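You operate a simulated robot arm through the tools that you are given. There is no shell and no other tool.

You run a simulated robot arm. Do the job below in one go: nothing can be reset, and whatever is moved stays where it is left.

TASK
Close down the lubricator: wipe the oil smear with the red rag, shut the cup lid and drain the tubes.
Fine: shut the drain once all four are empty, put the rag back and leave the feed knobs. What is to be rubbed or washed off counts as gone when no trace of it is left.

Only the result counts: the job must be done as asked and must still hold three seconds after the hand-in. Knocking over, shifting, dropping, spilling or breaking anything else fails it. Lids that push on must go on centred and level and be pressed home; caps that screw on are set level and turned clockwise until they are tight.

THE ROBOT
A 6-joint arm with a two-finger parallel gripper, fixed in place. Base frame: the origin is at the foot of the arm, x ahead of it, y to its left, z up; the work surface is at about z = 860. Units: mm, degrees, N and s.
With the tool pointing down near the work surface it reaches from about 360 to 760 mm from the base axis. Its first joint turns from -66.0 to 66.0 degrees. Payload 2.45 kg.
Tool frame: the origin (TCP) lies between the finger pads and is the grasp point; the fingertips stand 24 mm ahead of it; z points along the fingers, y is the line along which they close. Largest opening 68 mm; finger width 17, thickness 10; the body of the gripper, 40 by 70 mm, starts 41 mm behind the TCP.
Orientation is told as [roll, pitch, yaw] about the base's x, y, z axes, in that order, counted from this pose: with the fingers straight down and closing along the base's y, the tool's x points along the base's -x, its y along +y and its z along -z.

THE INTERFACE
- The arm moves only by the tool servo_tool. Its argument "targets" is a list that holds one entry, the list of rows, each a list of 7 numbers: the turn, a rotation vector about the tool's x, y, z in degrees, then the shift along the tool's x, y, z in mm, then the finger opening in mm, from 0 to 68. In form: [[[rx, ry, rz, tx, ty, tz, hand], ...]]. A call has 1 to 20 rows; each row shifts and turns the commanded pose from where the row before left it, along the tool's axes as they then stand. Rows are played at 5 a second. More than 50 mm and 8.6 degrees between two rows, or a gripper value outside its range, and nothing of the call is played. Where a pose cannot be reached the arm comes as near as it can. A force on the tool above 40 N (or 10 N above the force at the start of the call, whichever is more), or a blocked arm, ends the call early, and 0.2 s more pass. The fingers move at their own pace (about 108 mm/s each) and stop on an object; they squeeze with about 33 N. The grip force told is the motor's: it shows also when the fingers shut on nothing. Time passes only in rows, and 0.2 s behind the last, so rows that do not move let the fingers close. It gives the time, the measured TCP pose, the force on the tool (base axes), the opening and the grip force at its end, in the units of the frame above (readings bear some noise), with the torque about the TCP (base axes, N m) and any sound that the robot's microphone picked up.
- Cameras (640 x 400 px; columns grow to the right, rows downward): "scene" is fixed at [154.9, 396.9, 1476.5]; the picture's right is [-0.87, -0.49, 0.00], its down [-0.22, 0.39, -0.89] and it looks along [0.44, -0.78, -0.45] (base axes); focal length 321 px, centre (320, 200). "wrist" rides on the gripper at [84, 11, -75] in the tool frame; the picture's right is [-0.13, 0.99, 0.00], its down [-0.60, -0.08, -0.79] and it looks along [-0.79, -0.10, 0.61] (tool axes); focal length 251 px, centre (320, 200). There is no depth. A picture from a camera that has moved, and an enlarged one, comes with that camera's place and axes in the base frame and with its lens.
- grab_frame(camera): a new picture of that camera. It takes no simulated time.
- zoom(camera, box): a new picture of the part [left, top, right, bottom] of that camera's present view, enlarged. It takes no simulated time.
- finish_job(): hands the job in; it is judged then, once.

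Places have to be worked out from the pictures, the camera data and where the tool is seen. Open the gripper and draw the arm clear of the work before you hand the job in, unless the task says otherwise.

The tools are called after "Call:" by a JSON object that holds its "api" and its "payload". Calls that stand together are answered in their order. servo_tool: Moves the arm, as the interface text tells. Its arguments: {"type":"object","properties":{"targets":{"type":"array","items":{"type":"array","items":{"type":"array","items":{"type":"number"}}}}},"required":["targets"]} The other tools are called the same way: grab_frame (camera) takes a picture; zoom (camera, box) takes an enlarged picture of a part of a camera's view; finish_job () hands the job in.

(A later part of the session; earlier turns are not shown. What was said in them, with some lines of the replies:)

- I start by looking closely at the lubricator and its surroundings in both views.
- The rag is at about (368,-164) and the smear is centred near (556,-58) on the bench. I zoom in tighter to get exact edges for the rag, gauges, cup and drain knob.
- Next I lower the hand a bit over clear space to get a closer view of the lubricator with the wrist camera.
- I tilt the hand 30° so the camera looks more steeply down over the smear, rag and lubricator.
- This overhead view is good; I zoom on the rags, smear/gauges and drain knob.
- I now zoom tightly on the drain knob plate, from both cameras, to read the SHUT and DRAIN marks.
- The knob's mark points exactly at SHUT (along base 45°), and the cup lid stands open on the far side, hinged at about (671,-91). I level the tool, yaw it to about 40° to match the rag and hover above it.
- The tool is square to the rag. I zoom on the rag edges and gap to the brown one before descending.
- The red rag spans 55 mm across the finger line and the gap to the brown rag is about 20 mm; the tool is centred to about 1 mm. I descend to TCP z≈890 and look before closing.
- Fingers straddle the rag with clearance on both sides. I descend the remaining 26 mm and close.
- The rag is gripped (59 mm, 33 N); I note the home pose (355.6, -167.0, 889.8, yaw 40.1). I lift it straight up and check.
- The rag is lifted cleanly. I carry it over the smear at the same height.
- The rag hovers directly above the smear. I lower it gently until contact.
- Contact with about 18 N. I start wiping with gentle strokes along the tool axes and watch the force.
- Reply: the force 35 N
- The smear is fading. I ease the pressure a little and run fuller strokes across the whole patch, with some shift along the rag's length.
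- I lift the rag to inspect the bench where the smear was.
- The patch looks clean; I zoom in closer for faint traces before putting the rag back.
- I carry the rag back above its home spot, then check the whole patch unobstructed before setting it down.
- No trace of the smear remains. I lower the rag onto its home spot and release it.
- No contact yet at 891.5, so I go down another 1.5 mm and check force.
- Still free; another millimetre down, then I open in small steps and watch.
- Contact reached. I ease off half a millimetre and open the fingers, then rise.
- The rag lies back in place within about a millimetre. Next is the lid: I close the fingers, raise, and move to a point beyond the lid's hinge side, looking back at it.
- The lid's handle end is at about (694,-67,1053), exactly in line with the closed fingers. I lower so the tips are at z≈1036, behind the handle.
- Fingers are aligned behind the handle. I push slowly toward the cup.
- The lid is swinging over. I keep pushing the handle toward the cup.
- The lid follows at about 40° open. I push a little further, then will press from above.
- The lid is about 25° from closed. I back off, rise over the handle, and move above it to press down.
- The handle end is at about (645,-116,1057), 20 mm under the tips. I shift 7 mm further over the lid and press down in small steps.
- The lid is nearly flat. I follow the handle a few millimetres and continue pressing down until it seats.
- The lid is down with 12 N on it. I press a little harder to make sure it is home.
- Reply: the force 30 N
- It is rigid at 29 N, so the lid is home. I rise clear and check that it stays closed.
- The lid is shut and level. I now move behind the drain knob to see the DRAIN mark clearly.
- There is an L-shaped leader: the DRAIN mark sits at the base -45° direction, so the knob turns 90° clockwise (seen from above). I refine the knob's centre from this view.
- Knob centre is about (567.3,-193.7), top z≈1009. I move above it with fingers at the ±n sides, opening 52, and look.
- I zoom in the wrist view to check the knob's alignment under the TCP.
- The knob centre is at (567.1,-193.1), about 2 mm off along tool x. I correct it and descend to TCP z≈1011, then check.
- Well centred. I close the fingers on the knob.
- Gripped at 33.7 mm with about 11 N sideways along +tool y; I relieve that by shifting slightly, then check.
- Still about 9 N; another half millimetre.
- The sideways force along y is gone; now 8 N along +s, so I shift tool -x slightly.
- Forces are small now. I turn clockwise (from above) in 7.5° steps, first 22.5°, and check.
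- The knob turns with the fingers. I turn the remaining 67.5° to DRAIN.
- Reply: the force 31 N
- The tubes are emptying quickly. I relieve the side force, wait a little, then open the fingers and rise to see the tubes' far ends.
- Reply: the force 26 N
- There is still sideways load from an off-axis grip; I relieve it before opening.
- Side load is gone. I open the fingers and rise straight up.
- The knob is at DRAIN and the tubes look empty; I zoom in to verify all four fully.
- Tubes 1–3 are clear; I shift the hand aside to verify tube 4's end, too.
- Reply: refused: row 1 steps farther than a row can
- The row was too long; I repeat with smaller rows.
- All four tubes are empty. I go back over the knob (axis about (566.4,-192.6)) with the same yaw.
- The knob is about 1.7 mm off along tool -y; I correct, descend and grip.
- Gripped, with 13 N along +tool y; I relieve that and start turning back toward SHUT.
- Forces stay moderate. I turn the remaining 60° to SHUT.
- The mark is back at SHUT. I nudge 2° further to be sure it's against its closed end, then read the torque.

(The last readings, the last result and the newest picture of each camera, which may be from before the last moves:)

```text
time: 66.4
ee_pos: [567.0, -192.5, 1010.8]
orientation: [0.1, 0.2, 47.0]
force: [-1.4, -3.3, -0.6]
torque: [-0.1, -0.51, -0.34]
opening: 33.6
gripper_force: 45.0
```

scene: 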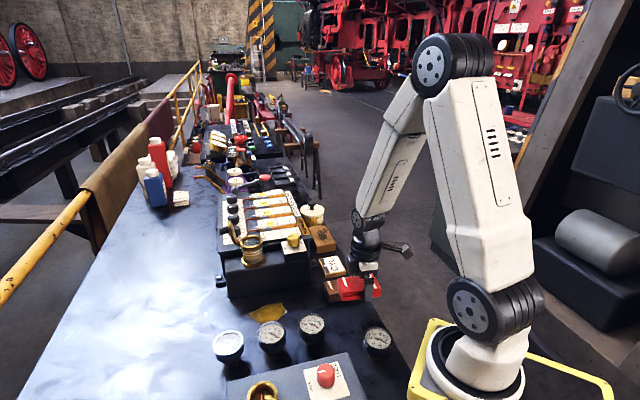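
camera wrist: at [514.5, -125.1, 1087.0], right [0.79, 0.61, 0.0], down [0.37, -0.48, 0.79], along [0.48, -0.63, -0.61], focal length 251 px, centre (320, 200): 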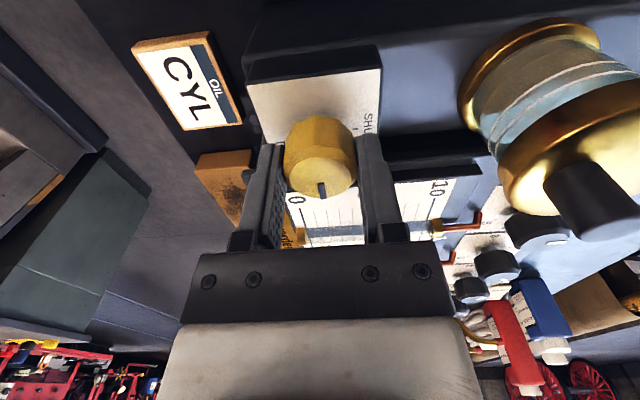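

The torque rose to 0.34 N m, so the knob sits at its SHUT stop. I open and rise clear.

Call:
{"api": "servo_tool", "payload": {"targets": [[[0, 0, 2, 0, 0, 0, 20], [0, 0, 0, 0, 0, 0, 45], [0, 0, 0, 0, 0, 0, 52], [0, 0, 0, 0, 0, -15, 52], [0, 0, 0, 0, 0, -35, 52], [0, 0, 0, 0, 0, -45, 52], [0, 0, 0, 0, 0, -45, 52], [0, 0, 0, 0, 0, -45, 52], [0, 0, 0, 40, 0, -10, 52], [0, 0, 0, 40, 0, 0, 52], [0, 0, 0, 40, 0, 0, 52], [0, 0, 0, 0, 0, 0, 52]]]}}

Call:
{"api": "grab_frame", "payload": {"camera": "scene"}}

Call:
{"api": "zoom", "payload": {"camera": "scene", "box": [215, 180, 325, 265]}}

Call:
{"api": "zoom", "payload": {"camera": "scene", "box": [210, 260, 400, 380]}}

Call:
{"api": "zoom", "payload": {"camera": "scene", "box": [280, 225, 320, 255]}}

```text
time: 69.0
ee_pos: [481.6, -276.8, 1205.5]
orientation: [0.0, 0.0, 45.1]
force: [-0.1, -0.3, 0.7]
torque: [0.03, 0.01, 0.02]
opening: 52.4
gripper_force: 0.0
```

```text
taken
```

scene: 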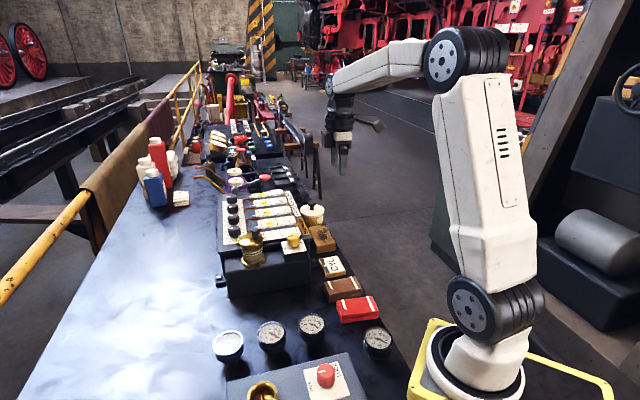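

```text
4.71 times, centred on (270, 222) of scene
camera zoom: at [154.9, 396.9, 1476.5], right [-0.87, -0.49, 0.0], down [-0.22, 0.39, -0.89], along [0.44, -0.78, -0.45], focal length 1510 px, centre (555, 94)
```

zoom: 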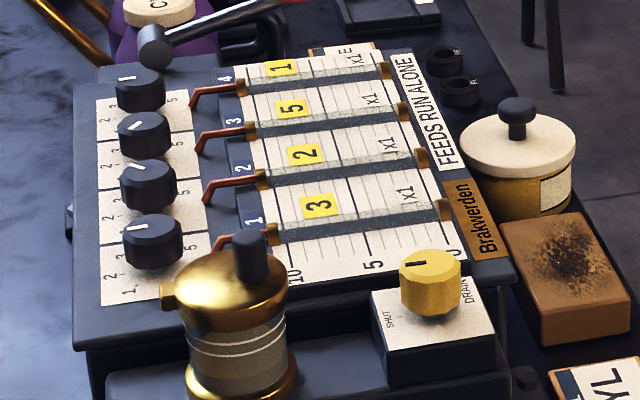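

```text
3.33 times, centred on (305, 320) of scene
camera zoom: at [154.9, 396.9, 1476.5], right [-0.87, -0.49, 0.0], down [-0.22, 0.39, -0.89], along [0.44, -0.78, -0.45], focal length 1070 px, centre (370, -200)
```

zoom: 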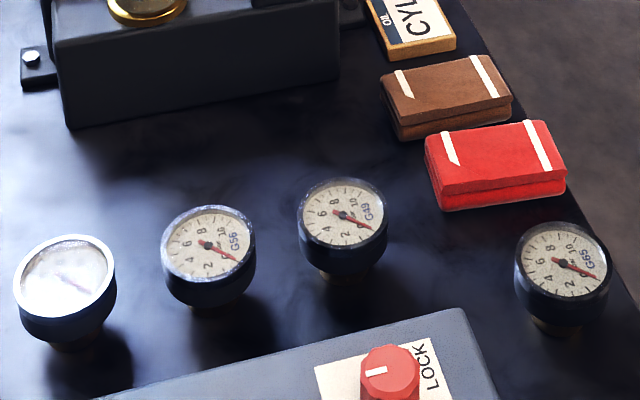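

```text
13.33 times, centred on (300, 240) of scene
camera zoom: at [154.9, 396.9, 1476.5], right [-0.87, -0.49, 0.0], down [-0.22, 0.39, -0.89], along [0.44, -0.78, -0.45], focal length 4280 px, centre (587, -333)
```

zoom: 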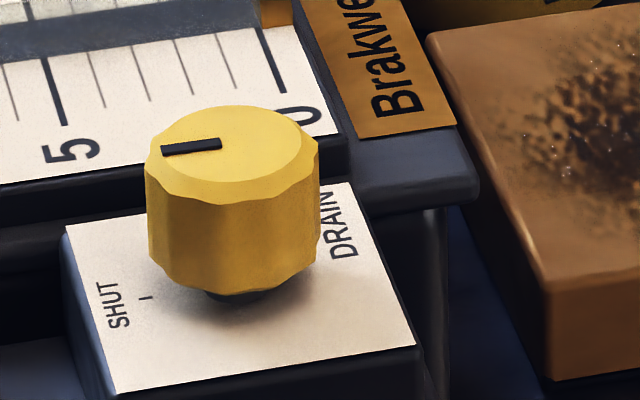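

Everything reads right: knob at SHUT, tubes empty, lid shut. For certainty I take one last steep overhead look at the bench where the smear was.

Call:
{"api": "servo_tool", "payload": {"targets": [[[0, 0, 7.5, 0, 0, 0, 60], [0, 0, 7.5, 0, 0, 0, 68], [0, 0, 7.5, 0, 0, 0, 68], [0, 0, 7.5, 0, 0, 0, 68], [0, 0, 7.5, 0, 0, 0, 68], [0, 0, 7.5, 0, 0, 0, 68], [0, 0, 0, 11, 45, 0, 68], [0, 0, 0, 11, 45, 0, 68], [0, 0, 0, 11, 45, 0, 68], [0, 0, 0, 11, 45, 0, 68], [0, 7.5, 0, 0, 0, 0, 68], [0, 7.5, 0, 0, 0, 0, 68], [0, 7.5, 0, 0, 0, 0, 68], [0, 7.5, 0, 0, 0, 0, 68], [0, 0, 0, 0, 0, 0, 68]]]}}

Call:
{"api": "grab_frame", "payload": {"camera": "wrist"}}

Call:
{"api": "zoom", "payload": {"camera": "wrist", "box": [300, 130, 420, 230]}}

Call:
{"api": "zoom", "payload": {"camera": "wrist", "box": [200, 20, 360, 120]}}

```text
time: 72.2
ee_pos: [437.4, -97.5, 1206.1]
orientation: [-0.1, 30.3, 0.0]
force: [0.3, -0.1, 0.2]
torque: [0.01, 0.01, -0.01]
opening: 67.9
gripper_force: 0.0
```

```text
taken
camera wrist: at [403.0, -85.7, 1314.9], right [0.11, 0.99, -0.07], down [0.92, -0.08, 0.38], along [0.37, -0.1, -0.92], focal length 251 px, centre (320, 200)
```

wrist: 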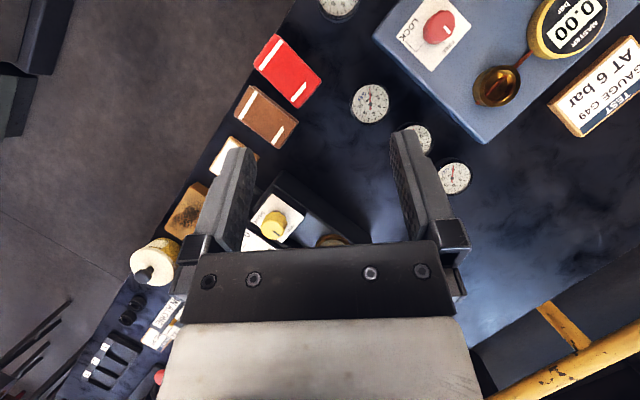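

```text
4.00 times, centred on (360, 180) of wrist
camera zoom: at [403.0, -85.7, 1314.9], right [0.11, 0.99, -0.07], down [0.92, -0.08, 0.38], along [0.37, -0.1, -0.92], focal length 1006 px, centre (160, 280)
```

zoom: 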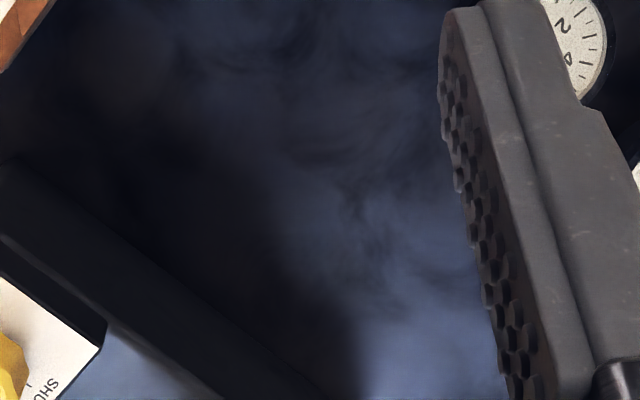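

```text
4.00 times, centred on (280, 70) of wrist
camera zoom: at [403.0, -85.7, 1314.9], right [0.11, 0.99, -0.07], down [0.92, -0.08, 0.38], along [0.37, -0.1, -0.92], focal length 1006 px, centre (480, 720)
```

zoom: 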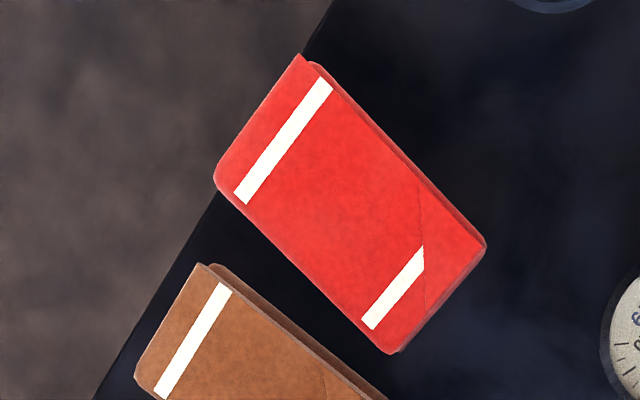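

The bench shows no trace of oil, the rag is back in its place, the lid is shut, the tubes are empty and the drain is shut. The gripper is open and the arm is clear, so I hand in.

Call:
{"api": "finish_job", "payload": {}}

```text
The job is handed in.
```

The lubricator is closed down and the job is handed in; I don't have the judge's result.

- **Oil smear:** I wiped it with the red rag. Close views from both cameras show no trace left on the bench.
- **Rag:** it is back where it was, to within about 2 mm.
- **Cup lid:** it is swung shut, sits level, and was pressed down to about 29 N, at which point it was rigid.
- **Tubes:** I turned the drain knob to DRAIN and checked that all four tubes were empty before shutting it.
- **Drain:** the knob is back at SHUT, against its stop.
- **Feed knobs:** I left them alone, and they look unchanged.

The gripper is open and the arm is clear of the work. I saw nothing else shifted, spilled or knocked over.
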